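You operate a simulated robot arm through the tools that you are given. There is no shell and no other tool. Be economical: measure what you need, move in short steps, check, and stop when the job is done.

You are at the controls of a simulated two-armed robot. One attempt, no reset.

JOB
Wipe off the stain with the blue sponge, fold the rag in half and lay it on the drawer table.
Fine: put the sponge back. What is to be rubbed or washed off counts as gone when no trace of it is left.

The check looks at the end state, three seconds after you hand in, the way a careful person would. Anything else that was tipped, shoved, dropped, spilled or broken makes it a failure. Flat cloth is picked up by pressing the open fingertips on it (5 to 10 N) and closing them slowly along it; thin cloth reads only 2 to 8 mm in the jaws.

ROBOT AND FRAMES
Two 7-joint arms with two-finger parallel grippers on one trunk, on a base that drives. Base frame: it is fixed to the floor where the robot stands at the start and does not move with it; the origin is under the middle of the robot, x ahead of it, y to its left, z up. Readings come in m, rad, newtons and seconds.
The left shoulder is at the start at [0.05, 0.177, 1.129], the right one opposite. With the tool pointing down near the work surface each hand reaches from about 0.18 to 0.7 m from the robot's upright axis, wherever it stands, measured 20 degrees to its own side. Places, roughly: brown stain [0.6, 0.2, 0.8]; drawer table [0.7, 0, 0.8]; middle table [0.7, -1.4, 0.8]; rag [0.5, -1.5, 0.75]. Payload 3.43 kg a hand.
The tool frame of a hand sits at the grasp point between the pads (the TCP): z along the fingers, y along the line on which they close. The tips reach 0.034 m beyond it. The gripper opens to 0.128 m. The fingers are 0.024 m wide and 0.012 m thick; the gripper's body (0.048 by 0.13 m) begins 0.096 m behind the TCP.
Orientation is told as [roll, pitch, yaw] about the base's x, y, z axes, in that order, counted from this pose: with the fingers straight down and closing along the base's y, the tool's x points along the base's -x, its y along +y and its z along -z.

CONTROLS
- The arms move only by the tool play_rows. It takes "left_increments", "right_increments" or both (then of equal length, played together; a hand with none holds still); each is one flat list of numbers, 7 for each row, row after row: the turn, a rotation vector about the tool's x, y, z in rad, then the shift along the tool's x, y, z in m, then the opening in per cent of the stroke, from 0 (shut) to 100 (fully open). In form: [rx, ry, rz, x, y, z, gripper, rx, ry, rz, x, y, z, gripper, ...]. A call has 1 to 8 rows; each row is the pose to reach, as a shift and turn from the pose commanded when the call began, along the tool's axes at that moment. Rows are played at 5 a second. More than 0.05 m and 0.15 rad between two rows, or a gripper value outside its range, and nothing of the call is played. Where a pose cannot be reached the arm comes as near as it can. A force on the tool above 40 N (or 10 N above the force at the start of the call, whichever is more), or a blocked arm, ends the call early, and 0.2 s more pass. Each finger travels about 0.108 m/s and halts on what it meets, pressing with about 38 N; the grip force reading is that of the motor and also rises with nothing between the fingers. The clock runs only during rows and for 0.2 s after the last one: add rows that repeat a pose to give the fingers time. The reply holds the time, the measured pose of the TCP, the force on the tool along the base axes, the opening and the grip force, in the units named above and with some noise, with the torque about the TCP (base axes, N m) and any sound that the robot's microphone picked up.
- Cameras (640 x 400 px; columns grow to the right, rows downward): "scene" is now at [0.1519, 0.0037, 1.2757]; the picture's right is [0.04, -1.00, 0.00], its down [-0.70, -0.03, -0.71] and it looks along [0.71, 0.03, -0.71] (base axes); focal length 224 px, centre (320, 200). "left" rides on the left gripper at [0.076, 0.011, -0.16] in its tool frame; the picture's right is [-0.15, 0.99, 0.00], its down [-0.88, -0.13, -0.46] and it looks along [-0.45, -0.07, 0.89] (tool axes); focal length 234 px, centre (320, 200). "right" rides on the right gripper at [0.076, -0.011, -0.16] in its tool frame; the picture's right is [0.15, 0.99, 0.00], its down [-0.88, 0.13, -0.46] and it looks along [-0.45, 0.07, 0.89] (tool axes); focal length 234 px, centre (320, 200). There is no depth. A picture from a camera that has moved, and an enlarged one, comes with that camera's place and axes in the base frame and with its lens.
- grab_frame(camera): a new picture of that camera. It takes no simulated time.
- raise_lower(by): slides the trunk up (or, below 0, down) by that many m; the arms and the scene camera ride with it, the base frame stays. It gives what a move gives, with no picture.
- drive_base(legs): drives the robot by 1 to 6 legs, each [ahead, turn to the left] in m and rad, along the robot's own axes; the way and the turn of a leg run together, so that a leg with both is an arc; at most 1.5 m and 3.142 rad a leg. The arms and the cameras ride along, it lands a little off, and it stops where it bumps. It gives what a move gives.
- pan_tilt(pan, tilt): turns the head with the scene camera to pan (to the left, within 1.396 rad either way) and tilt (down, from -0.506 to 1.204), counted from straight ahead of the robot. It gives what a move gives.
- enlarge(camera, box): a new picture of the part [left, top, right, bottom] of that camera's present view, enlarged. It takes no simulated time.
- sign_off(): hands the job in; it is judged then, once.

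Work in short steps. Places have to be worked out from the pictures, the camera data and where the tool is seen: move nearer, look again, correct. Check each grasp and each placing, and mend what went wrong. You have 120 turns and 108 pictures in all, those below and enlarged ones among them. Open the grippers and draw the arms clear of the work before you hand the job in, unless the task says otherwise; then end with one line.

The tools are called as a command line: name --argument value ..., lists and objects as JSON in quotes. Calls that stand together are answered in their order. play_rows: Moves the arms, as the interface text tells. Its arguments: {"type":"object","properties":{"left_increments":{"type":"array"},"right_increments":{"type":"array"}},"required":[]} The other tools are called the same way: raise_lower (by) slides the trunk up or down; drive_base (legs) drives the base; pan_tilt (pan, tilt) turns the head that bears the scene camera; grab_frame (camera) takes a picture; enlarge (camera, box) takes an enlarged picture of a part of a camera's view; sign_off () hands the job in.

At the start:

```text
t: 0.0
left_eef_pos: [0.4632, 0.3958, 1.032]
left_orientation: [0.001, -0.001, 0.0]
left_ft_force: [-0.3, -0.4, 0.7]
left_moment: [-0.03, 0.01, -0.01]
left_grip_width: 0.1279
left_grip_force: 0.0
right_eef_pos: [0.3681, -0.0572, 1.0438]
right_orientation: [-0.001, 0.0, -0.003]
right_ft_force: [-0.1, 1.5, 0.7]
right_moment: [-0.02, 0.03, 0.01]
right_grip_width: 0.128
right_grip_force: 0.0
trunk travel left (down, up): [-0.3, 0.101]
robot x, y, heading: [-0.0044, 0.0019, -0.002]
head pan, tilt: [0.04, 0.784]
```

scene: 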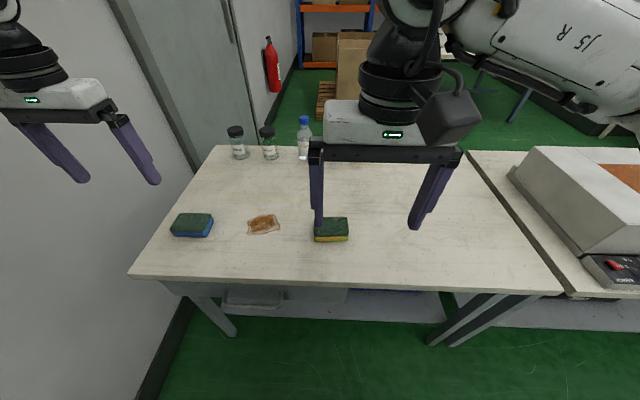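
right: 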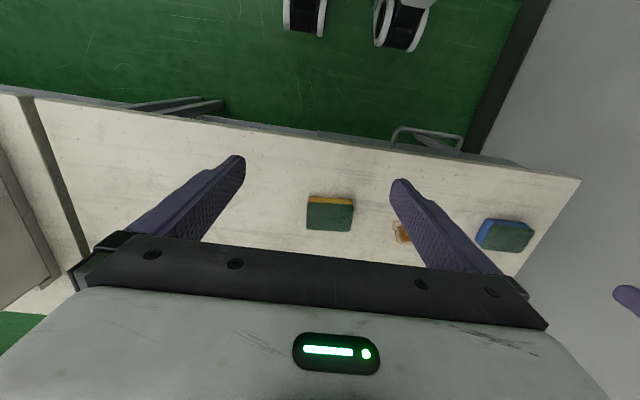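
left: 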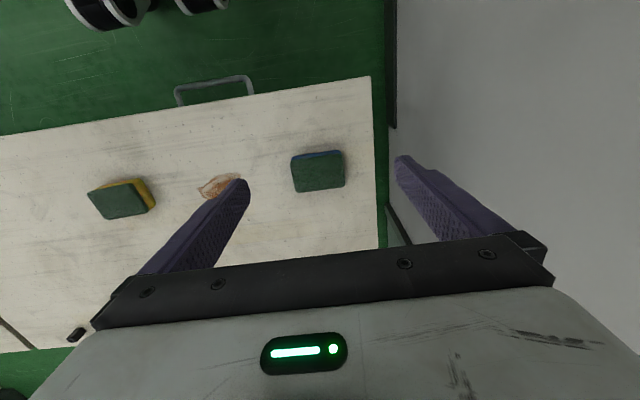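

The blue sponge's top looks to be near (0.54, 0.378, 0.78) with its long side along y. I bring the left hand above it and look again.

play_rows --left_increments '[0, 0, 0, -0.03, -0.006, 0.03, 100, 0, 0, 0, -0.055, -0.012, 0.065, 100, 0, 0, 0, -0.077, -0.018, 0.1, 100, 0, 0, 0, -0.077, -0.018, 0.1, 100]'

grab_frame --camera "left"

grab_frame --camera "scene"

```text
t: 1.0
left_eef_pos: [0.5406, 0.3767, 0.9312]
left_orientation: [0.001, 0.0, 0.0]
left_ft_force: [0.2, -0.6, 0.2]
left_moment: [-0.02, 0.0, -0.02]
left_grip_width: 0.128
left_grip_force: 0.0
right_eef_pos: [0.3689, -0.0572, 1.0435]
right_orientation: [0.0, -0.001, -0.002]
right_ft_force: [-0.5, -0.5, -0.5]
right_moment: [0.0, 0.04, 0.03]
right_grip_width: 0.1279
right_grip_force: 0.1
trunk travel left (down, up): [-0.3, 0.101]
robot x, y, heading: [0.0032, 0.0021, 0.0]
head pan, tilt: [0.04, 0.784]
```

```text
104 pictures are left
camera left: at [0.465, 0.3891, 1.0918], right [0.15, 0.99, 0.0], down [0.88, -0.13, 0.46], along [0.45, -0.07, -0.89], focal length 234 px, centre (320, 200)
```

left: 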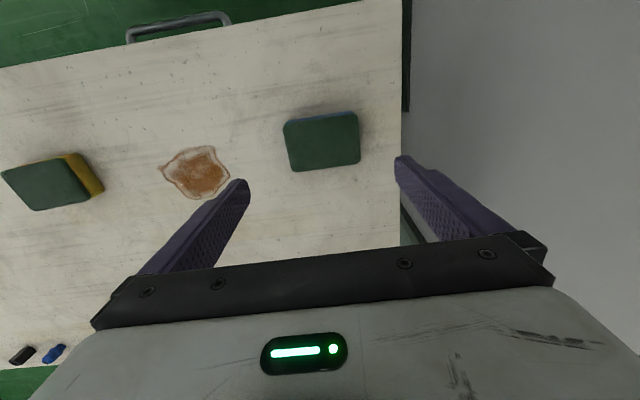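

```text
103 pictures are left
camera scene: at [0.1516, 0.0037, 1.2757], right [0.04, -1.0, 0.0], down [-0.7, -0.03, -0.71], along [0.71, 0.03, -0.71], focal length 224 px, centre (320, 200)
```

scene: 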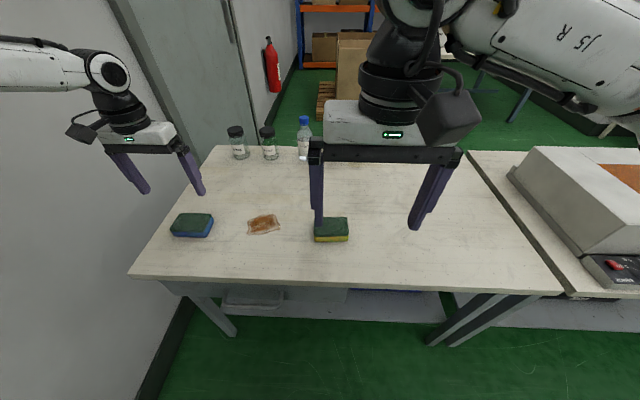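

The sponge is about 0.096 m long in y, centred near (0.538, 0.379), with its top at 0.79 and the table at about 0.76. I lower the hand around it to TCP z 0.815 and check before closing.

play_rows --left_increments '[0, 0, 0, 0.002, 0.002, 0.04, 100, 0, 0, 0, 0.002, 0.002, 0.08, 100, 0, 0, 0, 0.002, 0.002, 0.116, 100, 0, 0, 0, 0.002, 0.002, 0.116, 100]'

grab_frame --camera "left"

enlarge --camera "scene" --box '[100, 120, 360, 280]'

```text
t: 2.0
left_eef_pos: [0.5389, 0.3808, 0.8157]
left_orientation: [-0.001, -0.001, 0.001]
left_ft_force: [-0.2, 0.0, -0.3]
left_moment: [-0.02, 0.0, 0.03]
left_grip_width: 0.128
left_grip_force: 0.1
right_eef_pos: [0.3672, -0.0569, 1.0433]
right_orientation: [-0.001, -0.001, -0.001]
right_ft_force: [-0.2, 0.0, 0.4]
right_moment: [0.01, -0.01, -0.02]
right_grip_width: 0.1279
right_grip_force: 0.0
trunk travel left (down, up): [-0.3, 0.101]
robot x, y, heading: [0.001, 0.0019, -0.003]
head pan, tilt: [0.04, 0.784]
```

```text
102 pictures are left
camera left: at [0.4627, 0.392, 0.9764], right [0.15, 0.99, 0.0], down [0.88, -0.13, 0.46], along [0.45, -0.07, -0.89], focal length 234 px, centre (320, 200)
```

left: 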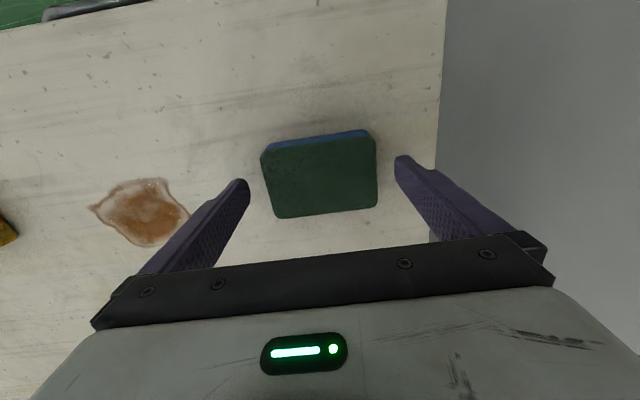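

```text
2.46 times, centred on (230, 200) of scene
camera zoom: at [0.1517, 0.0039, 1.2757], right [0.04, -1.0, 0.0], down [-0.7, -0.03, -0.71], along [0.71, 0.03, -0.71], focal length 552 px, centre (542, 200)
```

zoom: 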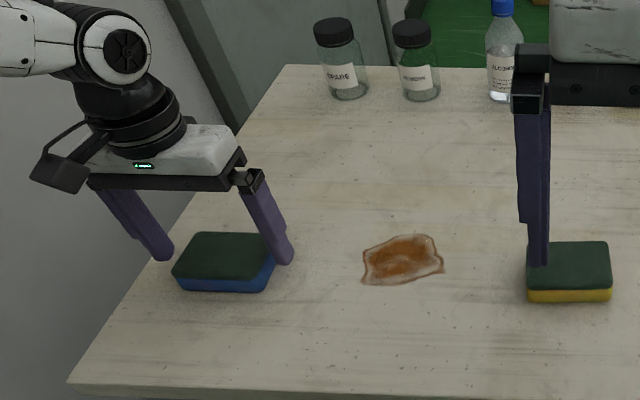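

The sponge sits centred between the fingers. I go down 9 mm more and close gently.

play_rows --left_increments '[0, 0, 0, 0.003, 0, 0.009, 100, 0, 0, 0, 0.003, 0, 0.009, 85, 0, 0, 0, 0.003, 0, 0.009, 70, 0, 0, 0, 0.003, 0, 0.009, 60, 0, 0, 0, 0.003, 0, 0.009, 60]'

grab_frame --camera "left"

```text
t: 3.2
left_eef_pos: [0.5357, 0.3804, 0.8066]
left_orientation: [0.0, -0.001, 0.0]
left_ft_force: [0.5, 0.3, -0.1]
left_moment: [-0.01, -0.02, 0.02]
left_grip_width: 0.0924
left_grip_force: 38.2
right_eef_pos: [0.3679, -0.0553, 1.0433]
right_orientation: [0.0, 0.0, -0.002]
right_ft_force: [-0.6, 0.5, -0.6]
right_moment: [0.0, 0.04, 0.0]
right_grip_width: 0.128
right_grip_force: 0.0
trunk travel left (down, up): [-0.3, 0.101]
robot x, y, heading: [0.0037, 0.0001, -0.001]
head pan, tilt: [0.04, 0.784]
```

```text
100 pictures are left
camera left: at [0.4598, 0.3918, 0.9677], right [0.15, 0.99, 0.0], down [0.88, -0.13, 0.46], along [0.45, -0.07, -0.89], focal length 234 px, centre (320, 200)
```

left: 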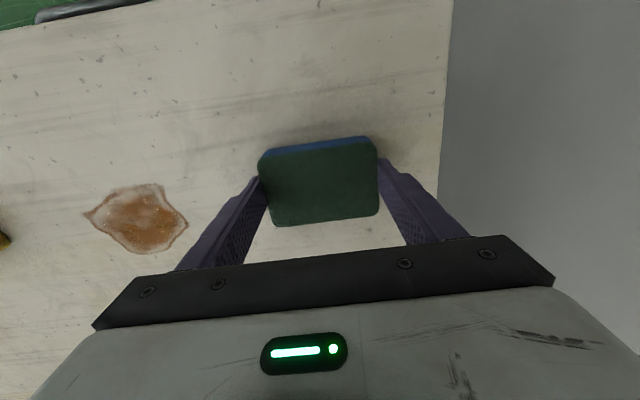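

Sponge is held (0.092 m, 38 N); its home is TCP (0.536, 0.380, 0.807). The stain spans about x 0.523–0.602, y 0.136–0.233, so I lift the sponge and carry it above.

play_rows --left_increments '[0, 0, 0, 0, 0, -0.03, 60, 0, 0, 0, -0.005, -0.045, -0.035, 60, 0, 0, 0, -0.015, -0.09, -0.035, 60, 0, 0, 0, -0.02, -0.135, -0.035, 60, 0, 0, 0, -0.026, -0.18, -0.035, 60, 0, 0, 0, -0.026, -0.195, -0.025, 60, 0, 0, 0, -0.026, -0.195, -0.012, 60, 0, 0, 0, -0.026, -0.195, -0.006, 60]'

enlarge --camera "scene" --box '[100, 120, 360, 280]'

```text
t: 5.0
left_eef_pos: [0.5072, 0.228, 0.8522]
left_orientation: [-0.001, -0.002, 0.001]
left_ft_force: [0.4, 0.3, -0.5]
left_moment: [-0.01, 0.01, 0.0]
left_grip_width: 0.0923
left_grip_force: 38.1
left hand out of reach, approached as far as the arm can: row 3, 4, 5, 6, 7, 8
right_eef_pos: [0.3684, -0.0562, 1.043]
right_orientation: [0.002, 0.0, -0.002]
right_ft_force: [-0.4, 0.0, -0.2]
right_moment: [-0.02, 0.0, 0.0]
right_grip_width: 0.1281
right_grip_force: 0.1
trunk travel left (down, up): [-0.3, 0.101]
robot x, y, heading: [-0.0001, 0.0014, -0.001]
head pan, tilt: [0.04, 0.784]
```

```text
2.46 times, centred on (230, 200) of scene
camera zoom: at [0.1519, 0.0038, 1.2757], right [0.04, -1.0, 0.0], down [-0.7, -0.03, -0.71], along [0.71, 0.03, -0.71], focal length 552 px, centre (542, 200)
```

zoom: 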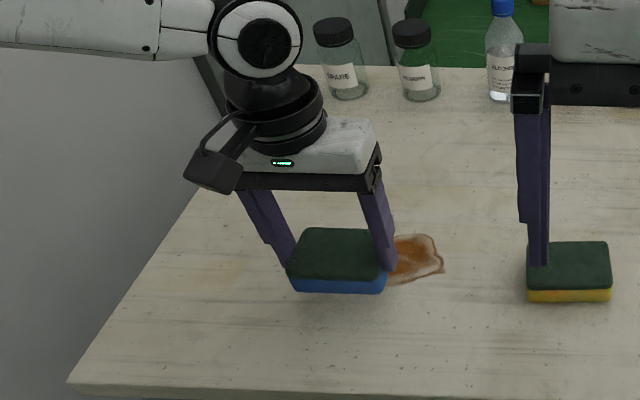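

The arm stopped short at (0.507, 0.228, 0.852). I try raising and then moving over to learn where the limit is.

play_rows --left_increments '[0, 0, 0, 0, -0.01, -0.03, 60, 0, 0, 0, -0.02, -0.03, -0.05, 60, 0, 0, 0, -0.05, -0.043, -0.05, 60, 0, 0, 0, -0.05, -0.043, -0.03, 60]'

```text
t: 6.0
left_eef_pos: [0.5204, 0.2126, 0.9035]
left_orientation: [-0.002, -0.002, -0.001]
left_ft_force: [-0.7, -1.1, 0.0]
left_moment: [-0.02, 0.02, 0.05]
left_grip_width: 0.0923
left_grip_force: 37.6
left hand out of reach, approached as far as the arm can: row 2, 3, 4
right_eef_pos: [0.3681, -0.0566, 1.0444]
right_orientation: [-0.001, -0.001, -0.003]
right_ft_force: [-0.7, -0.5, 1.1]
right_moment: [0.02, 0.02, 0.01]
right_grip_width: 0.1281
right_grip_force: 0.0
trunk travel left (down, up): [-0.3, 0.101]
robot x, y, heading: [0.0015, 0.003, -0.002]
head pan, tilt: [0.04, 0.784]
```

The left arm seems limited inward at this bearing. I turn the base right by 0.3 rad so the stain lies further to the arm's own side; the held sponge is at safe height.

drive_base --legs '[[0, -0.3]]'

grab_frame --camera "scene"

```text
t: 7.4
left_eef_pos: [0.561, 0.0471, 0.9051]
left_orientation: [0.0, -0.001, -0.301]
left_ft_force: [1.1, 0.0, -1.0]
left_moment: [0.03, 0.0, -0.02]
left_grip_width: 0.0924
left_grip_force: 38.4
right_eef_pos: [0.3343, -0.1631, 1.0436]
right_orientation: [0.001, 0.001, -0.303]
right_ft_force: [0.1, 0.8, 0.2]
right_moment: [-0.02, 0.01, 0.0]
right_grip_width: 0.128
right_grip_force: 0.2
trunk travel left (down, up): [-0.3, 0.101]
robot x, y, heading: [0.0007, -0.0033, -0.307]
head pan, tilt: [0.04, 0.784]
```

```text
98 pictures are left
camera scene: at [0.1459, -0.0419, 1.2757], right [-0.26, -0.97, 0.0], down [-0.68, 0.18, -0.71], along [0.68, -0.18, -0.71], focal length 224 px, centre (320, 200)
```

scene: 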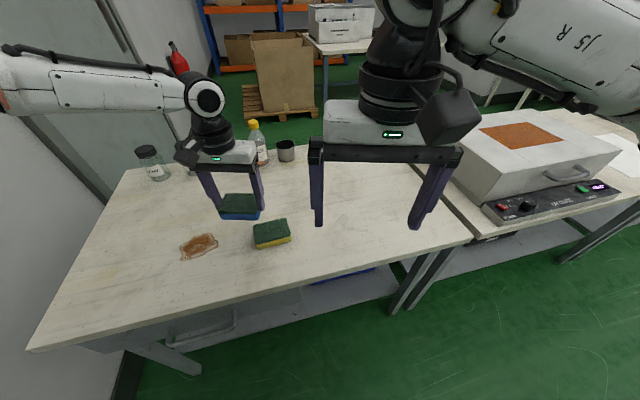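

Now the stain is well within the left arm's range. I move over it (tool x +0.041, y +0.132) and down to just above contact.

play_rows --left_increments '[0, 0, 0, 0.012, 0.04, 0, 60, 0, 0, 0, 0.025, 0.08, 0, 60, 0, 0, 0, 0.035, 0.115, 0, 60, 0, 0, 0, 0.041, 0.132, 0.035, 60, 0, 0, 0, 0.041, 0.132, 0.07, 60, 0, 0, 0, 0.041, 0.132, 0.09, 60, 0, 0, 0, 0.041, 0.132, 0.09, 60]'

enlarge --camera "scene" --box '[80, 160, 340, 320]'

```text
t: 9.0
left_eef_pos: [0.5606, 0.1848, 0.8143]
left_orientation: [-0.001, -0.002, -0.302]
left_ft_force: [-0.2, 0.2, 0.5]
left_moment: [-0.01, -0.01, 0.02]
left_grip_width: 0.0926
left_grip_force: 39.0
right_eef_pos: [0.3345, -0.1632, 1.0439]
right_orientation: [0.001, -0.002, -0.305]
right_ft_force: [1.2, 0.3, -0.4]
right_moment: [0.0, -0.02, 0.01]
right_grip_width: 0.1279
right_grip_force: 0.1
trunk travel left (down, up): [-0.3, 0.101]
robot x, y, heading: [0.0022, 0.0013, -0.303]
head pan, tilt: [0.04, 0.784]
```

```text
2.46 times, centred on (210, 240) of scene
camera zoom: at [0.1459, -0.0414, 1.2757], right [-0.26, -0.97, 0.0], down [-0.68, 0.18, -0.71], along [0.68, -0.18, -0.71], focal length 552 px, centre (591, 102)
```

zoom: 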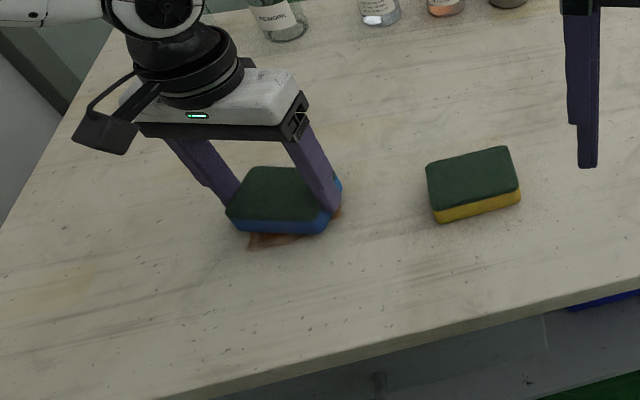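

Over the stain. I press down in small steps to find contact.

play_rows --left_increments '[0, 0, 0, 0, 0, 0.005, 60, 0, 0, 0, 0, 0, 0.008, 60, 0, 0, 0, 0, 0, 0.01, 60, 0, 0, 0, 0, 0, 0.01, 60]'

```text
t: 10.0
left_eef_pos: [0.561, 0.1856, 0.8071]
left_orientation: [-0.001, -0.005, -0.303]
left_ft_force: [-2.2, 2.1, 15.1]
left_moment: [0.29, 0.17, 0.02]
left_grip_width: 0.0922
left_grip_force: 38.3
right_eef_pos: [0.3346, -0.1643, 1.044]
right_orientation: [0.001, -0.003, -0.305]
right_ft_force: [0.7, 0.2, -0.2]
right_moment: [0.0, -0.01, 0.02]
right_grip_width: 0.1281
right_grip_force: 0.2
trunk travel left (down, up): [-0.3, 0.101]
robot x, y, heading: [0.0027, -0.0009, -0.301]
head pan, tilt: [0.04, 0.784]
```

Contact with 15 N. I rub back and forth at this pressure, over the stain's whole extent.

play_rows --left_increments '[0, 0, 0, 0.035, 0, 0, 60, 0, 0, 0, 0.035, 0.03, 0, 60, 0, 0, 0, 0, 0.03, 0, 60, 0, 0, 0, -0.035, 0.03, 0, 60, 0, 0, 0, -0.035, -0.01, 0, 60, 0, 0, 0, 0, -0.03, 0, 60, 0, 0, 0, 0.035, -0.03, 0, 60, 0, 0, 0, 0, 0, 0, 60]'

enlarge --camera "scene" --box '[80, 160, 340, 320]'

```text
t: 10.7
left_eef_pos: [0.5404, 0.2177, 0.8065]
left_orientation: [-0.008, 0.013, -0.303]
left_ft_force: [-5.8, 0.2, 16.8]
left_moment: [0.1, -0.36, 0.02]
left_grip_width: 0.0924
left_grip_force: 37.4
right_eef_pos: [0.333, -0.1642, 1.0428]
right_orientation: [0.001, -0.002, -0.302]
right_ft_force: [0.1, -0.2, -0.8]
right_moment: [-0.01, 0.01, 0.03]
right_grip_width: 0.1281
right_grip_force: 0.1
trunk travel left (down, up): [-0.3, 0.101]
robot x, y, heading: [-0.0018, -0.003, -0.304]
head pan, tilt: [0.04, 0.784]
stopped in row 3 (left hand): the force on the tool passed its limit (the readings are from after the stop); the commanded pose is now the measured one
```

```text
2.46 times, centred on (210, 240) of scene
camera zoom: at [0.1438, -0.042, 1.276], right [-0.26, -0.97, 0.0], down [-0.68, 0.18, -0.71], along [0.69, -0.18, -0.7], focal length 552 px, centre (591, 102)
```

zoom: 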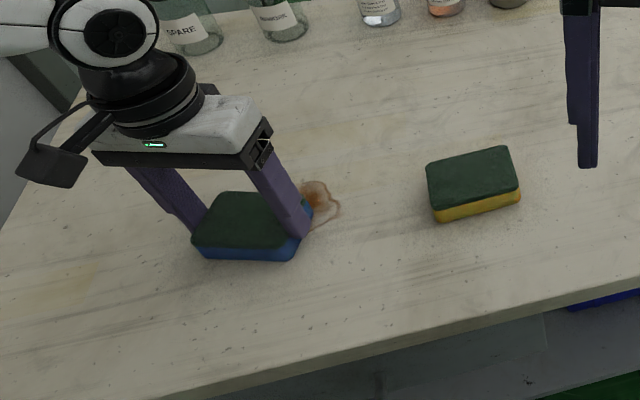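

The rubbing works and the stain is fading; the rest lies near (0.58, 0.165). I go on with slower strokes and slightly less pressure, towards the remainder.

play_rows --left_increments '[0, 0, 0, -0.015, -0.01, -0.001, 60, 0, 0, 0, -0.03, -0.02, -0.001, 60, 0, 0, 0, -0.045, -0.03, -0.001, 60, 0, 0, 0, -0.06, -0.04, -0.001, 60, 0, 0, 0, -0.075, -0.05, -0.001, 60, 0, 0, 0, -0.06, -0.06, -0.001, 60, 0, 0, 0, -0.04, -0.065, -0.001, 60, 0, 0, 0, -0.02, -0.065, -0.001, 60]'

enlarge --camera "scene" --box '[80, 160, 340, 320]'

```text
t: 12.5
left_eef_pos: [0.5422, 0.1486, 0.8048]
left_orientation: [-0.007, 0.011, -0.304]
left_ft_force: [8.1, -4.2, 14.1]
left_moment: [0.31, -0.62, -0.3]
left_grip_width: 0.0924
left_grip_force: 38.2
left hand out of reach, approached as far as the arm can: row 5
right_eef_pos: [0.3351, -0.1652, 1.0435]
right_orientation: [0.0, -0.001, -0.305]
right_ft_force: [0.1, 0.0, 0.0]
right_moment: [0.04, -0.01, 0.02]
right_grip_width: 0.1281
right_grip_force: 0.0
trunk travel left (down, up): [-0.3, 0.101]
robot x, y, heading: [-0.0037, -0.0023, -0.296]
head pan, tilt: [0.04, 0.784]
```

```text
2.46 times, centred on (210, 240) of scene
camera zoom: at [0.1451, -0.0424, 1.2757], right [-0.26, -0.97, 0.0], down [-0.68, 0.18, -0.71], along [0.68, -0.18, -0.71], focal length 552 px, centre (591, 102)
```

zoom: 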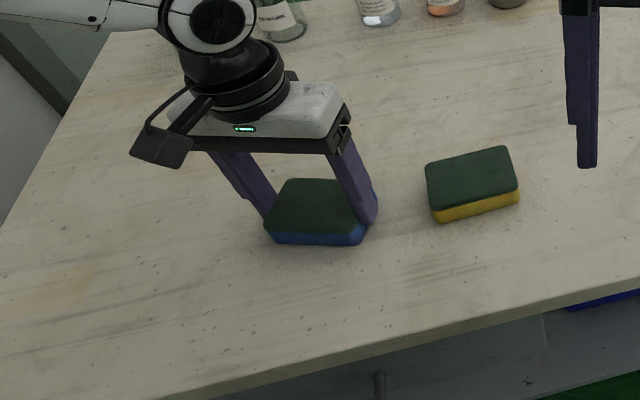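

Almost all gone as far as visible. I rub one more pass over the whole zone, then lift.

play_rows --left_increments '[0, 0, 0, -0.02, 0.005, 0, 60, 0, 0, 0, -0.04, 0.01, 0, 60, 0, 0, 0, -0.04, 0.03, 0, 60, 0, 0, 0, -0.02, 0.035, 0, 60, 0, 0, 0, 0, 0.04, 0, 60, 0, 0, 0, 0, 0.06, 0, 60, 0, 0, 0, -0.02, 0.06, 0, 60, 0, 0, 0, -0.03, 0.05, 0, 60]'

play_rows --left_increments '[0, 0, 0, 0, 0, -0.03, 60, 0, 0, 0, 0.0, 0, -0.07, 60, 0, 0, 0, 0.02, 0.04, -0.1, 60, 0, 0, 0, 0.04, 0.08, -0.1, 60, 0, 0, 0, 0.04, 0.1, -0.1, 60]'

enlarge --camera "scene" --box '[80, 160, 340, 320]'

```text
t: 13.0
left_eef_pos: [0.5617, 0.1492, 0.8066]
left_orientation: [-0.007, 0.031, -0.302]
left_ft_force: [-5.7, 3.6, 14.7]
left_moment: [0.15, -0.32, 0.07]
left_grip_width: 0.0925
left_grip_force: 37.7
right_eef_pos: [0.3328, -0.1617, 1.0445]
right_orientation: [0.001, -0.002, -0.304]
right_ft_force: [0.4, -0.4, -1.1]
right_moment: [0.03, -0.03, 0.0]
right_grip_width: 0.1279
right_grip_force: 0.0
trunk travel left (down, up): [-0.3, 0.101]
robot x, y, heading: [-0.0005, 0.0002, -0.298]
head pan, tilt: [0.04, 0.784]
stopped in row 2 (left hand): the force on the tool passed its limit (the readings are from after the stop); the commanded pose is now the measured one
```

```text
refused: row 3 steps farther than a row can; nothing moved
```

```text
2.46 times, centred on (210, 240) of scene
camera zoom: at [0.1428, -0.0415, 1.2759], right [-0.26, -0.97, 0.0], down [-0.68, 0.18, -0.71], along [0.69, -0.18, -0.7], focal length 552 px, centre (591, 102)
```

zoom: 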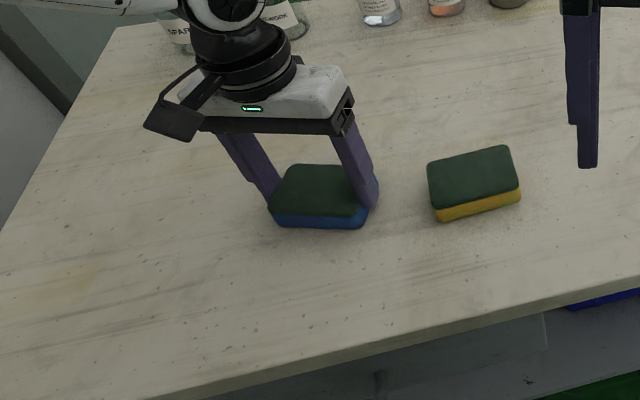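

The tool tilted slightly (0.03). I straighten it, ease pressure by 2 mm and finish the second pass.

play_rows --left_increments '[0, -0.03, 0, 0, 0, -0.001, 60, 0, -0.03, 0, -0.015, 0.0, -0.001, 60, 0, -0.03, 0, -0.03, 0.01, -0.001, 60, 0, -0.03, 0, -0.03, 0.03, -0.001, 60, 0, -0.03, 0, -0.015, 0.03, -0.001, 60, 0, -0.03, 0, 0, 0.03, -0.001, 60, 0, -0.03, 0, 0.01, 0.045, -0.001, 60, 0, -0.03, 0, -0.01, 0.05, -0.001, 60]'

play_rows --left_increments '[0, 0, 0, 0, 0, -0.03, 60, 0, 0, 0, 0.0, 0, -0.07, 60, 0, 0, 0, 0.01, 0.03, -0.1, 60, 0, 0, 0, 0.03, 0.06, -0.1, 60, 0, 0, 0, 0.04, 0.1, -0.1, 60]'

enlarge --camera "scene" --box '[80, 160, 340, 320]'

```text
t: 14.8
left_eef_pos: [0.5809, 0.1964, 0.8046]
left_orientation: [-0.007, 0.013, -0.302]
left_ft_force: [-20.9, -3.1, 26.3]
left_moment: [-0.46, 0.58, -0.27]
left_grip_width: 0.0924
left_grip_force: 38.0
right_eef_pos: [0.3306, -0.1634, 1.0449]
right_orientation: [0.002, -0.003, -0.303]
right_ft_force: [-0.1, 1.0, -0.4]
right_moment: [0.01, 0.0, 0.02]
right_grip_width: 0.1278
right_grip_force: 0.2
trunk travel left (down, up): [-0.3, 0.101]
robot x, y, heading: [-0.004, 0.0009, -0.297]
head pan, tilt: [0.04, 0.784]
```

```text
t: 16.0
left_eef_pos: [0.5781, 0.3027, 0.902]
left_orientation: [-0.008, 0.005, -0.302]
left_ft_force: [-0.1, 0.9, -0.9]
left_moment: [-0.02, 0.04, 0.0]
left_grip_width: 0.0927
left_grip_force: 38.4
right_eef_pos: [0.3353, -0.1631, 1.0435]
right_orientation: [0.0, 0.0, -0.301]
right_ft_force: [0.4, 1.0, -0.1]
right_moment: [-0.01, -0.01, 0.01]
right_grip_width: 0.1278
right_grip_force: 0.1
trunk travel left (down, up): [-0.3, 0.101]
robot x, y, heading: [-0.0022, -0.0001, -0.302]
head pan, tilt: [0.04, 0.784]
```

```text
2.46 times, centred on (210, 240) of scene
camera zoom: at [0.1451, -0.041, 1.2757], right [-0.26, -0.97, 0.0], down [-0.68, 0.18, -0.71], along [0.68, -0.18, -0.71], focal length 552 px, centre (591, 102)
```

zoom: 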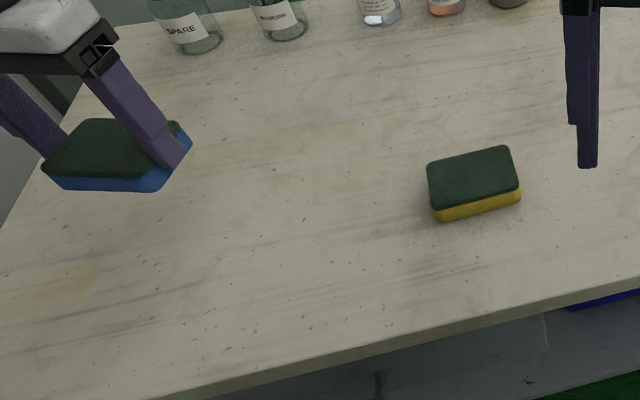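

No stain visible; I enlarge the spot strongly to make sure no trace is left.

enlarge --camera "scene" --box '[150, 205, 260, 275]'

grab_frame --camera "left"

```text
5.71 times, centred on (205, 240) of scene
camera zoom: at [0.1451, -0.041, 1.2757], right [-0.26, -0.97, 0.0], down [-0.68, 0.18, -0.71], along [0.68, -0.18, -0.71], focal length 1280 px, centre (977, -29)
```

zoom: 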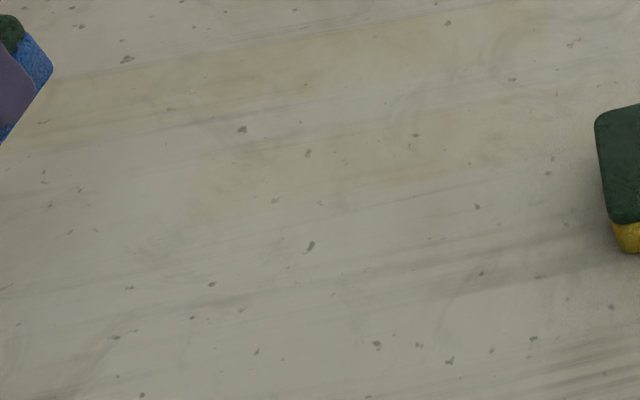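

```text
91 pictures are left
camera left: at [0.5118, 0.3371, 1.063], right [0.43, 0.9, -0.01], down [0.8, -0.38, 0.45], along [0.4, -0.2, -0.89], focal length 234 px, centre (320, 200)
```

left: 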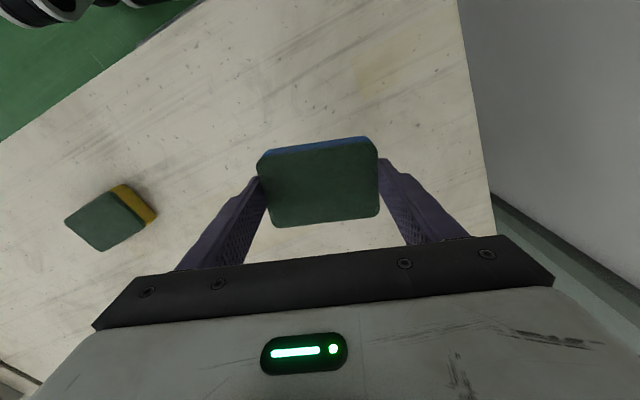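

The stain is gone. I draw the hand inward so it clears the wall, then turn the base back to heading 0 for placing the sponge.

play_rows --left_increments '[0, 0, 0, -0.005, -0.04, 0, 60, 0, 0, 0, -0.01, -0.08, 0, 60, 0, 0, 0, -0.016, -0.113, 0, 60, 0, 0, 0, -0.016, -0.113, 0, 60]'

drive_base --legs '[[0, 0.301]]'

```text
t: 17.0
left_eef_pos: [0.5608, 0.1878, 0.904]
left_orientation: [-0.007, 0.006, -0.302]
left_ft_force: [0.4, 0.2, 0.1]
left_moment: [0.02, -0.01, 0.02]
left_grip_width: 0.0927
left_grip_force: 38.4
right_eef_pos: [0.3347, -0.1634, 1.0445]
right_orientation: [0.0, 0.0, -0.302]
right_ft_force: [0.6, 0.3, -1.1]
right_moment: [0.01, -0.01, -0.03]
right_grip_width: 0.1281
right_grip_force: 0.1
trunk travel left (down, up): [-0.3, 0.101]
robot x, y, heading: [-0.0012, 0.0019, -0.302]
head pan, tilt: [0.04, 0.784]
```

```text
t: 18.4
left_eef_pos: [0.4806, 0.3471, 0.9028]
left_orientation: [-0.008, 0.004, -0.002]
left_ft_force: [1.7, 1.0, 0.4]
left_moment: [-0.01, 0.01, 0.02]
left_grip_width: 0.0926
left_grip_force: 38.1
right_eef_pos: [0.3665, -0.0566, 1.0441]
right_orientation: [0.0, 0.0, -0.003]
right_ft_force: [0.1, -0.2, 0.3]
right_moment: [-0.02, 0.05, 0.0]
right_grip_width: 0.1279
right_grip_force: 0.0
trunk travel left (down, up): [-0.3, 0.101]
robot x, y, heading: [-0.0003, 0.001, 0.0]
head pan, tilt: [0.04, 0.784]
```

Back at heading 0. I move the sponge to its home (0.536, 0.380) and lower it nearly to the table.

play_rows --left_increments '[-0.008, 0, 0, -0.03, 0.018, 0, 60, -0.008, 0, 0, -0.055, 0.033, 0.02, 60, -0.008, 0, 0, -0.055, 0.033, 0.055, 60, -0.008, 0, 0, -0.055, 0.033, 0.085, 60, -0.008, 0, 0, -0.055, 0.033, 0.0945, 60, -0.008, 0, 0, -0.055, 0.033, 0.0945, 60]'

```text
t: 19.8
left_eef_pos: [0.5344, 0.3799, 0.8093]
left_orientation: [0.003, 0.004, -0.002]
left_ft_force: [-0.5, 0.1, -0.4]
left_moment: [-0.01, 0.01, 0.01]
left_grip_width: 0.0924
left_grip_force: 37.7
right_eef_pos: [0.3667, -0.0578, 1.0431]
right_orientation: [0.001, 0.0, -0.002]
right_ft_force: [-0.1, 0.7, 0.4]
right_moment: [0.02, -0.01, -0.03]
right_grip_width: 0.1279
right_grip_force: 0.0
trunk travel left (down, up): [-0.3, 0.101]
robot x, y, heading: [-0.0006, 0.0005, -0.003]
head pan, tilt: [0.04, 0.784]
```

I lower the last 2.5 mm, open the fingers, and look before rising.

play_rows --left_increments '[0, 0, 0, -0.001, 0, 0.0025, 60, 0, 0, 0, -0.001, 0, 0.0025, 75, 0, 0, 0, -0.001, 0, 0.0025, 100, 0, 0, 0, -0.001, 0, 0.0025, 100, 0, 0, 0, -0.001, 0, 0.0025, 100]'

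grab_frame --camera "left"

```text
t: 21.0
left_eef_pos: [0.5338, 0.3787, 0.8062]
left_orientation: [0.001, 0.006, -0.001]
left_ft_force: [-0.4, 0.0, -0.4]
left_moment: [0.0, 0.01, 0.01]
left_grip_width: 0.1281
left_grip_force: 0.1
right_eef_pos: [0.3675, -0.0572, 1.0432]
right_orientation: [0.0, 0.0, -0.002]
right_ft_force: [-0.1, 0.1, -0.4]
right_moment: [0.04, -0.01, 0.01]
right_grip_width: 0.1283
right_grip_force: 0.0
trunk travel left (down, up): [-0.3, 0.101]
robot x, y, heading: [-0.0021, -0.0005, -0.005]
head pan, tilt: [0.04, 0.784]
```

```text
90 pictures are left
camera left: at [0.4605, 0.3907, 0.9675], right [0.15, 0.99, 0.0], down [0.88, -0.13, 0.45], along [0.45, -0.07, -0.89], focal length 234 px, centre (320, 200)
```

left: 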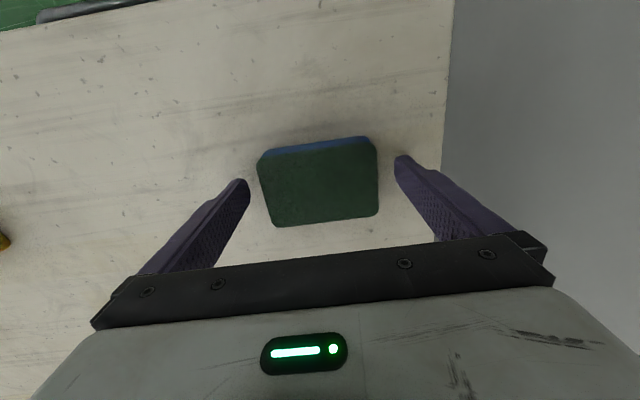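

Sponge is back in place and the spot is clean. I rise, retract the left hand, and pan the head right to view the middle table.

play_rows --left_increments '[0, 0, 0, 0, 0, -0.045, 100, 0, 0, 0, 0, 0, -0.09, 100, 0, 0, 0, 0.01, 0, -0.135, 100, 0, 0, 0, 0.03, 0, -0.18, 100, 0, 0, 0, 0.06, 0, -0.22, 100, 0, 0, 0, 0.1, 0, -0.24, 100, 0, 0, 0, 0.13, 0, -0.24, 100, 0, 0, 0, 0.13, 0, -0.24, 100]'

pan_tilt --pan -1.0 --tilt 0.6

grab_frame --camera "scene"

```text
t: 22.8
left_eef_pos: [0.4064, 0.3781, 1.0461]
left_orientation: [0.002, 0.004, -0.001]
left_ft_force: [0.1, -0.1, 0.3]
left_moment: [0.02, 0.02, 0.01]
left_grip_width: 0.128
left_grip_force: 0.1
right_eef_pos: [0.3674, -0.0568, 1.0426]
right_orientation: [0.0, 0.0, -0.003]
right_ft_force: [0.1, -0.6, 0.1]
right_moment: [0.0, 0.0, 0.01]
right_grip_width: 0.128
right_grip_force: 0.0
trunk travel left (down, up): [-0.3, 0.101]
robot x, y, heading: [0.0022, 0.0009, 0.002]
head pan, tilt: [0.04, 0.784]
```

```text
t: 24.1
left_eef_pos: [0.4053, 0.3783, 1.047]
left_orientation: [0.002, 0.005, -0.002]
left_ft_force: [0.2, 0.6, 0.8]
left_moment: [0.02, -0.01, 0.02]
left_grip_width: 0.1279
left_grip_force: 0.0
right_eef_pos: [0.3671, -0.0572, 1.0419]
right_orientation: [0.001, -0.001, 0.0]
right_ft_force: [-0.5, -0.2, -0.1]
right_moment: [-0.01, -0.02, 0.0]
right_grip_width: 0.1281
right_grip_force: 0.1
trunk travel left (down, up): [-0.3, 0.101]
robot x, y, heading: [0.0005, 0.0032, 0.002]
head pan, tilt: [-1.0, 0.6]
```

```text
89 pictures are left
camera scene: at [0.1173, -0.0741, 1.2912], right [-0.84, -0.54, 0.0], down [-0.31, 0.48, -0.82], along [0.45, -0.69, -0.57], focal length 224 px, centre (320, 200)
```

scene: 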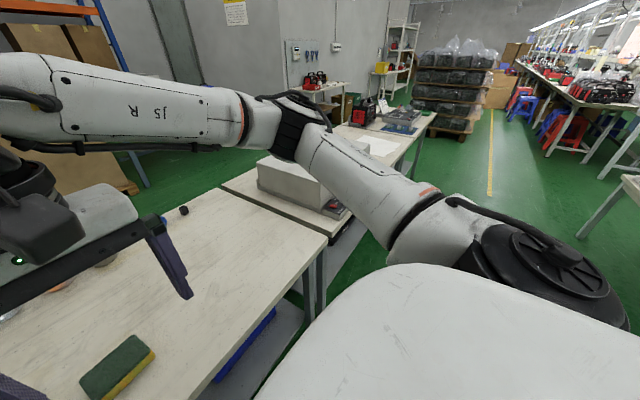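

The aisle is clear to the right. I back off 0.35 m, turn right and drive 1.4 m along the tables, then turn back to face the middle table.

drive_base --legs '[[-0.35, 0], [0, -1.571], [1.35, 0], [0, 1.571]]'

pan_tilt --pan 0.0 --tilt 0.6

grab_frame --camera "scene"

```text
t: 40.4
left_eef_pos: [0.0542, -0.9893, 1.0461]
left_orientation: [0.002, 0.005, -0.006]
left_ft_force: [0.2, -0.2, -0.4]
left_moment: [-0.02, 0.05, 0.01]
left_grip_width: 0.128
left_grip_force: 0.1
right_eef_pos: [0.013, -1.4261, 1.0435]
right_orientation: [0.0, 0.002, -0.005]
right_ft_force: [0.0, 0.9, -0.4]
right_moment: [0.0, 0.03, 0.01]
right_grip_width: 0.128
right_grip_force: 0.0
trunk travel left (down, up): [-0.3, 0.101]
robot x, y, heading: [-0.3498, -1.3693, -0.003]
head pan, tilt: [-1.0, 0.6]
```

```text
t: 41.7
left_eef_pos: [0.0541, -0.9905, 1.0465]
left_orientation: [0.003, 0.005, -0.006]
left_ft_force: [-0.8, 0.1, -0.3]
left_moment: [-0.02, -0.03, 0.01]
left_grip_width: 0.1281
left_grip_force: 0.1
right_eef_pos: [0.0136, -1.4249, 1.0436]
right_orientation: [0.001, -0.002, -0.004]
right_ft_force: [0.2, -0.7, 0.7]
right_moment: [0.0, -0.01, 0.04]
right_grip_width: 0.1281
right_grip_force: 0.1
trunk travel left (down, up): [-0.3, 0.101]
robot x, y, heading: [-0.3557, -1.3661, -0.006]
head pan, tilt: [0.0, 0.6]
```

```text
88 pictures are left
camera scene: at [-0.196, -1.3678, 1.2912], right [-0.01, -1.0, 0.0], down [-0.56, 0.0, -0.83], along [0.83, 0.0, -0.56], focal length 224 px, centre (320, 200)
```

scene: 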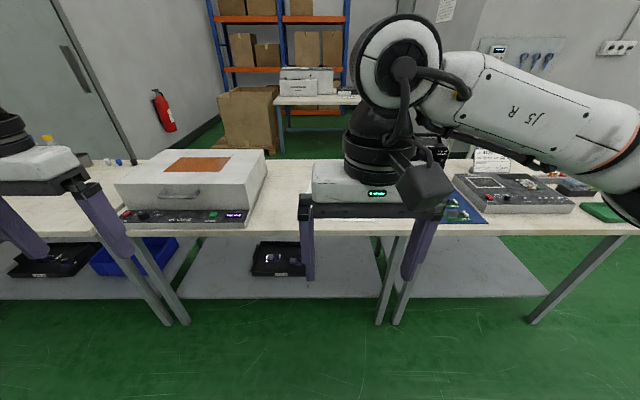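

The rag should lie behind the right gripper in view. I drive 0.3 m ahead (hand tips at 1.01 clear the box at about 0.9) and look with the right wrist camera and from above.

drive_base --legs '[[0.3, 0]]'

pan_tilt --pan 0.0 --tilt 0.9

grab_frame --camera "scene"

grab_frame --camera "right"

```text
t: 43.7
left_eef_pos: [0.353, -0.9933, 1.0463]
left_orientation: [0.001, 0.006, -0.007]
left_ft_force: [-0.4, 0.7, -0.3]
left_moment: [0.01, -0.03, -0.01]
left_grip_width: 0.1277
left_grip_force: 0.0
right_eef_pos: [0.3107, -1.4297, 1.043]
right_orientation: [0.0, 0.0, -0.009]
right_ft_force: [0.3, -0.5, 0.3]
right_moment: [-0.02, 0.02, 0.0]
right_grip_width: 0.128
right_grip_force: 0.0
trunk travel left (down, up): [-0.3, 0.101]
robot x, y, heading: [-0.0572, -1.3693, -0.004]
head pan, tilt: [0.0, 0.6]
```

```text
t: 44.5
left_eef_pos: [0.3516, -0.9939, 1.0457]
left_orientation: [0.003, 0.004, -0.007]
left_ft_force: [-0.2, -0.1, -0.2]
left_moment: [0.0, 0.01, 0.01]
left_grip_width: 0.128
left_grip_force: 0.1
right_eef_pos: [0.3098, -1.4284, 1.044]
right_orientation: [-0.001, -0.001, -0.007]
right_ft_force: [-0.2, 0.5, 0.0]
right_moment: [-0.01, 0.0, 0.02]
right_grip_width: 0.1279
right_grip_force: 0.1
trunk travel left (down, up): [-0.3, 0.101]
robot x, y, heading: [-0.0591, -1.3707, -0.007]
head pan, tilt: [0.0, 0.901]
```

```text
87 pictures are left
camera scene: at [0.0886, -1.3698, 1.2665], right [-0.01, -1.0, 0.0], down [-0.78, 0.01, -0.62], along [0.62, 0.0, -0.78], focal length 224 px, centre (320, 200)
```

scene: 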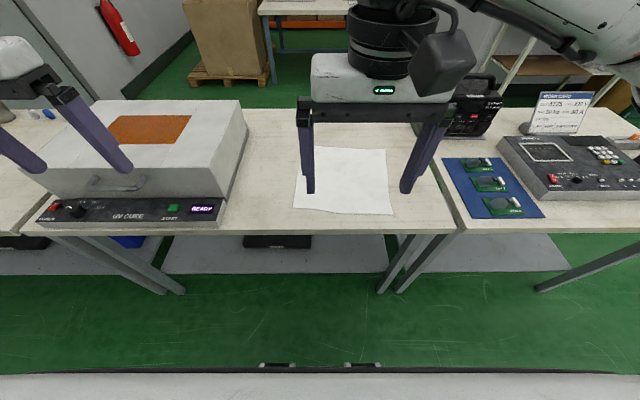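

```text
86 pictures are left
camera right: at [0.2339, -1.4387, 1.2037], right [-0.14, 0.99, 0.0], down [0.88, 0.12, 0.46], along [0.45, 0.06, -0.89], focal length 234 px, centre (320, 200)
```

right: 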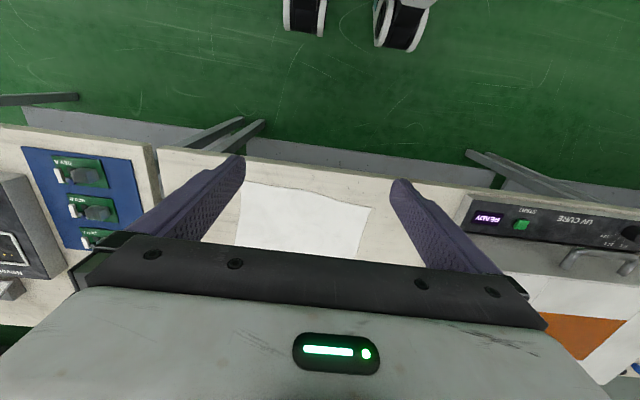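

The white rag measures about 0.28 x 0.28 m: near corners (0.465,-1.297), (0.439,-1.57), far ones (0.73,-1.31), (0.72,-1.61). Before planning the fold I test in free air how far inward the left hand goes, keeping yaw.

play_rows --left_increments '[0, 0, 0, -0.01, -0.04, 0.0, 100, 0, 0, 0, -0.02, -0.08, 0.0, 100, 0, 0, 0, -0.03, -0.12, 0.0, 100, 0, 0, 0, -0.04, -0.16, 0.0, 100, 0, 0, 0, -0.04, -0.2, 0.0, 100, 0, 0, 0, -0.04, -0.24, 0.0, 100]' --right_increments '[0, 0, 0, -0.02, -0.02, 0, 100, 0, 0, 0, -0.04, -0.04, 0, 100, 0, 0, 0, -0.06, -0.06, 0, 100, 0, 0, 0, -0.08, -0.08, 0, 100, 0, 0, 0, -0.1, -0.08, 0, 100, 0, 0, 0, -0.12, -0.08, 0, 100]'

```text
t: 45.9
left_eef_pos: [0.3924, -1.2332, 1.046]
left_orientation: [0.0, 0.006, -0.003]
left_ft_force: [0.2, -0.1, 0.3]
left_moment: [-0.04, 0.04, -0.03]
left_grip_width: 0.1277
left_grip_force: 0.0
right_eef_pos: [0.4321, -1.5096, 1.0414]
right_orientation: [-0.001, 0.0, -0.008]
right_ft_force: [0.4, 0.7, 0.2]
right_moment: [0.0, 0.0, 0.01]
right_grip_width: 0.1279
right_grip_force: 0.1
trunk travel left (down, up): [-0.3, 0.101]
robot x, y, heading: [-0.0581, -1.3674, -0.01]
head pan, tilt: [0.0, 0.901]
```

Both reached. I test further ahead (x +0.15) with both hands.

play_rows --left_increments '[0, 0, 0, -0.04, 0, 0.01, 100, 0, 0, 0, -0.08, 0, 0.02, 100, 0, 0, 0, -0.12, 0, 0.03, 100, 0, 0, 0, -0.16, 0, 0.04, 100]' --right_increments '[0, 0, 0, -0.03, -0.01, 0.01, 100, 0, 0, 0, -0.06, -0.01, 0.02, 100, 0, 0, 0, -0.09, -0.01, 0.03, 100, 0, 0, 0, -0.12, -0.01, 0.04, 100]'

```text
t: 46.9
left_eef_pos: [0.4703, -1.1735, 1.0042]
left_orientation: [0.002, 0.002, -0.009]
left_ft_force: [0.1, 0.1, -1.0]
left_moment: [-0.02, -0.02, 0.01]
left_grip_width: 0.1281
left_grip_force: 0.0
left hand out of reach, approached as far as the arm can: row 1, 2, 3, 4
right_eef_pos: [0.5496, -1.5203, 1.0037]
right_orientation: [-0.001, 0.001, -0.007]
right_ft_force: [1.4, -0.9, -0.8]
right_moment: [0.02, 0.01, -0.04]
right_grip_width: 0.1279
right_grip_force: 0.1
trunk travel left (down, up): [-0.3, 0.101]
robot x, y, heading: [-0.0554, -1.3752, -0.006]
head pan, tilt: [0.0, 0.901]
```

The right arm is fine; the left one stops near robot-frame (0.53, 0.20). I test whether a turned left hand (yaw -0.45) lifts that limit.

play_rows --left_increments '[0, 0, 0.15, 0, 0, 0, 100, 0, 0, 0.3, 0, 0, 0, 100, 0, 0, 0.45, 0, 0, 0, 100, 0, 0, 0.45, -0.03, -0.03, 0, 100, 0, 0, 0.45, -0.06, -0.06, 0, 100, 0, 0, 0.45, -0.08, -0.07, 0, 100]'

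```text
t: 48.3
left_eef_pos: [0.4693, -1.1748, 1.0041]
left_orientation: [-0.002, 0.002, -0.458]
left_ft_force: [0.0, 0.3, -0.1]
left_moment: [0.0, 0.0, 0.0]
left_grip_width: 0.1276
left_grip_force: 0.0
left hand out of reach, approached as far as the arm can: row 4, 5, 6
right_eef_pos: [0.5485, -1.5214, 1.0024]
right_orientation: [0.0, 0.0, -0.01]
right_ft_force: [0.0, 0.8, 0.1]
right_moment: [-0.01, 0.01, 0.01]
right_grip_width: 0.128
right_grip_force: 0.1
trunk travel left (down, up): [-0.3, 0.101]
robot x, y, heading: [-0.0552, -1.3679, -0.003]
head pan, tilt: [0.0, 0.901]
```

Turning does not help; the left limit is a bearing of about 17–20°. Plan: grip the rag at the middles of its left and right sides with fingers closing along x, so lifting it makes it hang folded over the line between the hands; then lay that on the drawer table. I turn both hands by 90° (cameras outward) in the air.

play_rows --left_increments '[0, 0, 0.14, 0.005, -0.01, -0.005, 100, 0, 0, 0.28, 0.01, -0.02, -0.01, 100, 0, 0, 0.42, 0.015, -0.03, -0.015, 100, 0, 0, 0.56, 0.02, -0.04, -0.02, 100, 0, 0, 0.7, 0.025, -0.05, -0.025, 100, 0, 0, 0.84, 0.03, -0.06, -0.03, 100, 0, 0, 0.98, 0.035, -0.07, -0.035, 100, 0, 0, 1.112, 0.0385, -0.08, -0.04, 100]' --right_increments '[0, 0, -0.14, 0.012, 0, -0.005, 100, 0, 0, -0.28, 0.025, 0, -0.01, 100, 0, 0, -0.42, 0.037, 0, -0.015, 100, 0, 0, -0.56, 0.05, 0, -0.02, 100, 0, 0, -0.7, 0.062, 0, -0.025, 100, 0, 0, -0.84, 0.075, 0, -0.03, 100, 0, 0, -0.98, 0.087, 0, -0.035, 100, 0, 0, -1.12, 0.1, 0, -0.04, 100]'

```text
t: 50.1
left_eef_pos: [0.3991, -1.2271, 1.0437]
left_orientation: [-0.004, 0.002, -1.572]
left_ft_force: [0.7, 0.0, -0.5]
left_moment: [0.02, 0.05, 0.04]
left_grip_width: 0.128
left_grip_force: 0.1
right_eef_pos: [0.4419, -1.4873, 1.0431]
right_orientation: [-0.007, -0.063, 0.915]
right_ft_force: [0.7, 0.2, -0.4]
right_moment: [-0.01, 0.04, 0.0]
right_grip_width: 0.1277
right_grip_force: 0.1
right hand out of reach, approached as far as the arm can: row 6, 7, 8
trunk travel left (down, up): [-0.3, 0.101]
robot x, y, heading: [-0.0595, -1.3703, -0.011]
head pan, tilt: [0.0, 0.901]
```

Left is at -90°. The right stopped at yaw 0.915; I try moving it outward while turning on.

play_rows --right_increments '[0, 0, 0, 0.03, -0.025, 0, 100, 0, 0, 0, 0.06, -0.05, 0, 100, 0, 0, 0, 0.095, -0.073, 0, 100, 0, 0, -0.14, 0.095, -0.073, 0, 100, 0, 0, -0.28, 0.095, -0.073, 0, 100, 0, 0, -0.42, 0.095, -0.073, 0, 100, 0, 0, -0.55, 0.095, -0.073, 0, 100]'

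```text
t: 51.7
left_eef_pos: [0.3989, -1.2287, 1.0448]
left_orientation: [-0.003, 0.002, -1.571]
left_ft_force: [0.2, -0.2, -0.1]
left_moment: [0.02, 0.0, 0.02]
left_grip_width: 0.128
left_grip_force: 0.0
right_eef_pos: [0.3242, -1.5211, 1.009]
right_orientation: [-0.044, -0.037, 1.246]
right_ft_force: [-0.3, -0.4, -0.3]
right_moment: [0.02, -0.05, 0.01]
right_grip_width: 0.1279
right_grip_force: 0.0
right hand out of reach, approached as far as the arm can: row 1, 2, 3, 4, 5, 6, 7
trunk travel left (down, up): [-0.3, 0.101]
robot x, y, heading: [-0.059, -1.3696, -0.006]
head pan, tilt: [0.0, 0.901]
```

Yaw +90 doesn't suit the right arm; I turn it the other way towards -90°, via yaw 0.

play_rows --right_increments '[0, 0, 0.14, 0, -0.015, -0.005, 100, 0, 0, 0.28, 0, -0.03, -0.01, 100, 0, 0, 0.42, -0.003, -0.05, -0.015, 100, 0, 0, 0.56, -0.005, -0.065, -0.02, 100, 0, 0, 0.7, -0.007, -0.08, -0.025, 100, 0, 0, 0.84, -0.009, -0.095, -0.03, 100, 0, 0, 0.98, -0.011, -0.115, -0.035, 100, 0, 0, 1.12, -0.012, -0.129, -0.035, 100]'

play_rows --right_increments '[0, 0, 0.14, 0, 0, 0, 100, 0, 0, 0.28, 0, 0, 0, 100, 0, 0, 0.42, 0, 0, 0, 100, 0, 0, 0.56, 0, 0, 0, 100, 0, 0, 0.7, 0, 0, 0, 100, 0, 0, 0.84, 0, 0, 0, 100, 0, 0, 0.98, 0, 0, 0, 100, 0, 0, 1.12, 0, 0, 0, 100]'

```text
t: 53.5
left_eef_pos: [0.3993, -1.2283, 1.0442]
left_orientation: [-0.003, 0.003, -1.569]
left_ft_force: [0.7, 0.0, 0.1]
left_moment: [0.03, 0.01, -0.01]
left_grip_width: 0.128
left_grip_force: 0.1
right_eef_pos: [0.4522, -1.5553, 1.0477]
right_orientation: [0.016, -0.054, 0.121]
right_ft_force: [-0.3, -0.1, 0.4]
right_moment: [0.01, 0.02, -0.01]
right_grip_width: 0.1283
right_grip_force: 0.0
trunk travel left (down, up): [-0.3, 0.101]
robot x, y, heading: [-0.0581, -1.3672, -0.007]
head pan, tilt: [0.0, 0.901]
```

```text
t: 55.3
left_eef_pos: [0.3986, -1.2262, 1.0445]
left_orientation: [-0.003, 0.001, -1.568]
left_ft_force: [-0.5, -0.9, -0.3]
left_moment: [0.0, -0.01, -0.02]
left_grip_width: 0.1281
left_grip_force: 0.0
right_eef_pos: [0.4506, -1.5538, 1.0469]
right_orientation: [0.055, -0.009, -0.999]
right_ft_force: [-0.7, 0.0, 0.5]
right_moment: [-0.01, -0.02, 0.0]
right_grip_width: 0.1281
right_grip_force: 0.0
trunk travel left (down, up): [-0.3, 0.101]
robot x, y, heading: [-0.058, -1.3709, -0.005]
head pan, tilt: [0.0, 0.901]
```

Continuing the right hand's turn to -90° and taking out its small tilt.

play_rows --right_increments '[0.02, 0.003, 0.14, 0, 0, 0, 100, 0.03, 0.006, 0.28, 0, 0, 0, 100, 0.045, 0.008, 0.42, 0, 0, 0, 100, 0.055, 0.0, 0.57, 0, 0, 0, 100, 0.055, 0.0, 0.57, 0, 0, 0, 100]'

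grab_frame --camera "scene"

grab_frame --camera "right"

```text
t: 56.5
left_eef_pos: [0.3987, -1.2278, 1.0445]
left_orientation: [-0.004, 0.001, -1.57]
left_ft_force: [0.3, 0.0, -0.3]
left_moment: [-0.01, -0.02, 0.01]
left_grip_width: 0.128
left_grip_force: 0.1
right_eef_pos: [0.4506, -1.554, 1.0471]
right_orientation: [0.001, 0.008, -1.569]
right_ft_force: [-0.4, 0.8, 0.2]
right_moment: [0.0, -0.01, -0.01]
right_grip_width: 0.1281
right_grip_force: 0.1
trunk travel left (down, up): [-0.3, 0.101]
robot x, y, heading: [-0.0545, -1.3682, -0.008]
head pan, tilt: [0.0, 0.901]
```

```text
85 pictures are left
camera scene: at [0.0886, -1.3698, 1.2664], right [-0.01, -1.0, 0.0], down [-0.78, 0.01, -0.62], along [0.62, 0.0, -0.78], focal length 224 px, centre (320, 200)
```

scene: 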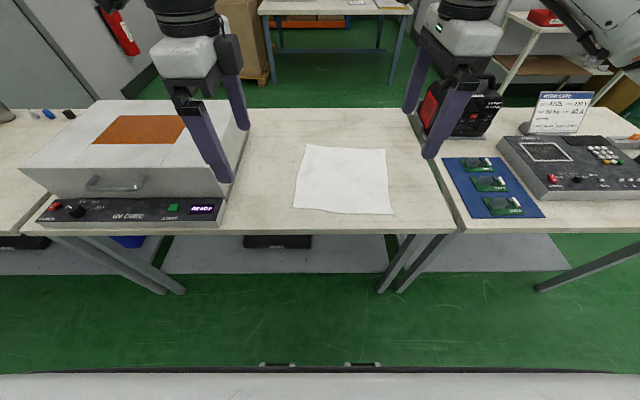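

```text
84 pictures are left
camera right: at [0.4391, -1.4795, 1.2075], right [0.99, 0.15, 0.0], down [0.13, -0.88, 0.45], along [0.07, -0.45, -0.89], focal length 234 px, centre (320, 200)
```

right: 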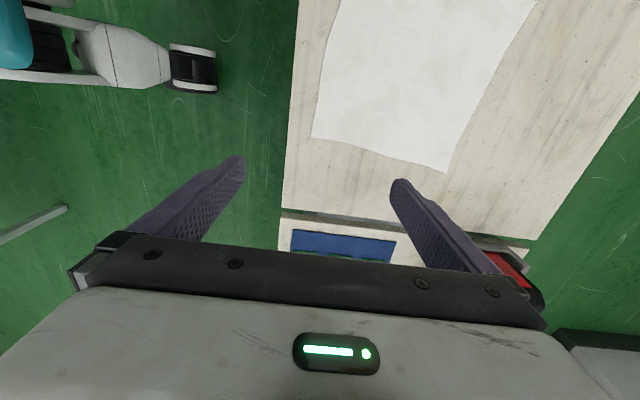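

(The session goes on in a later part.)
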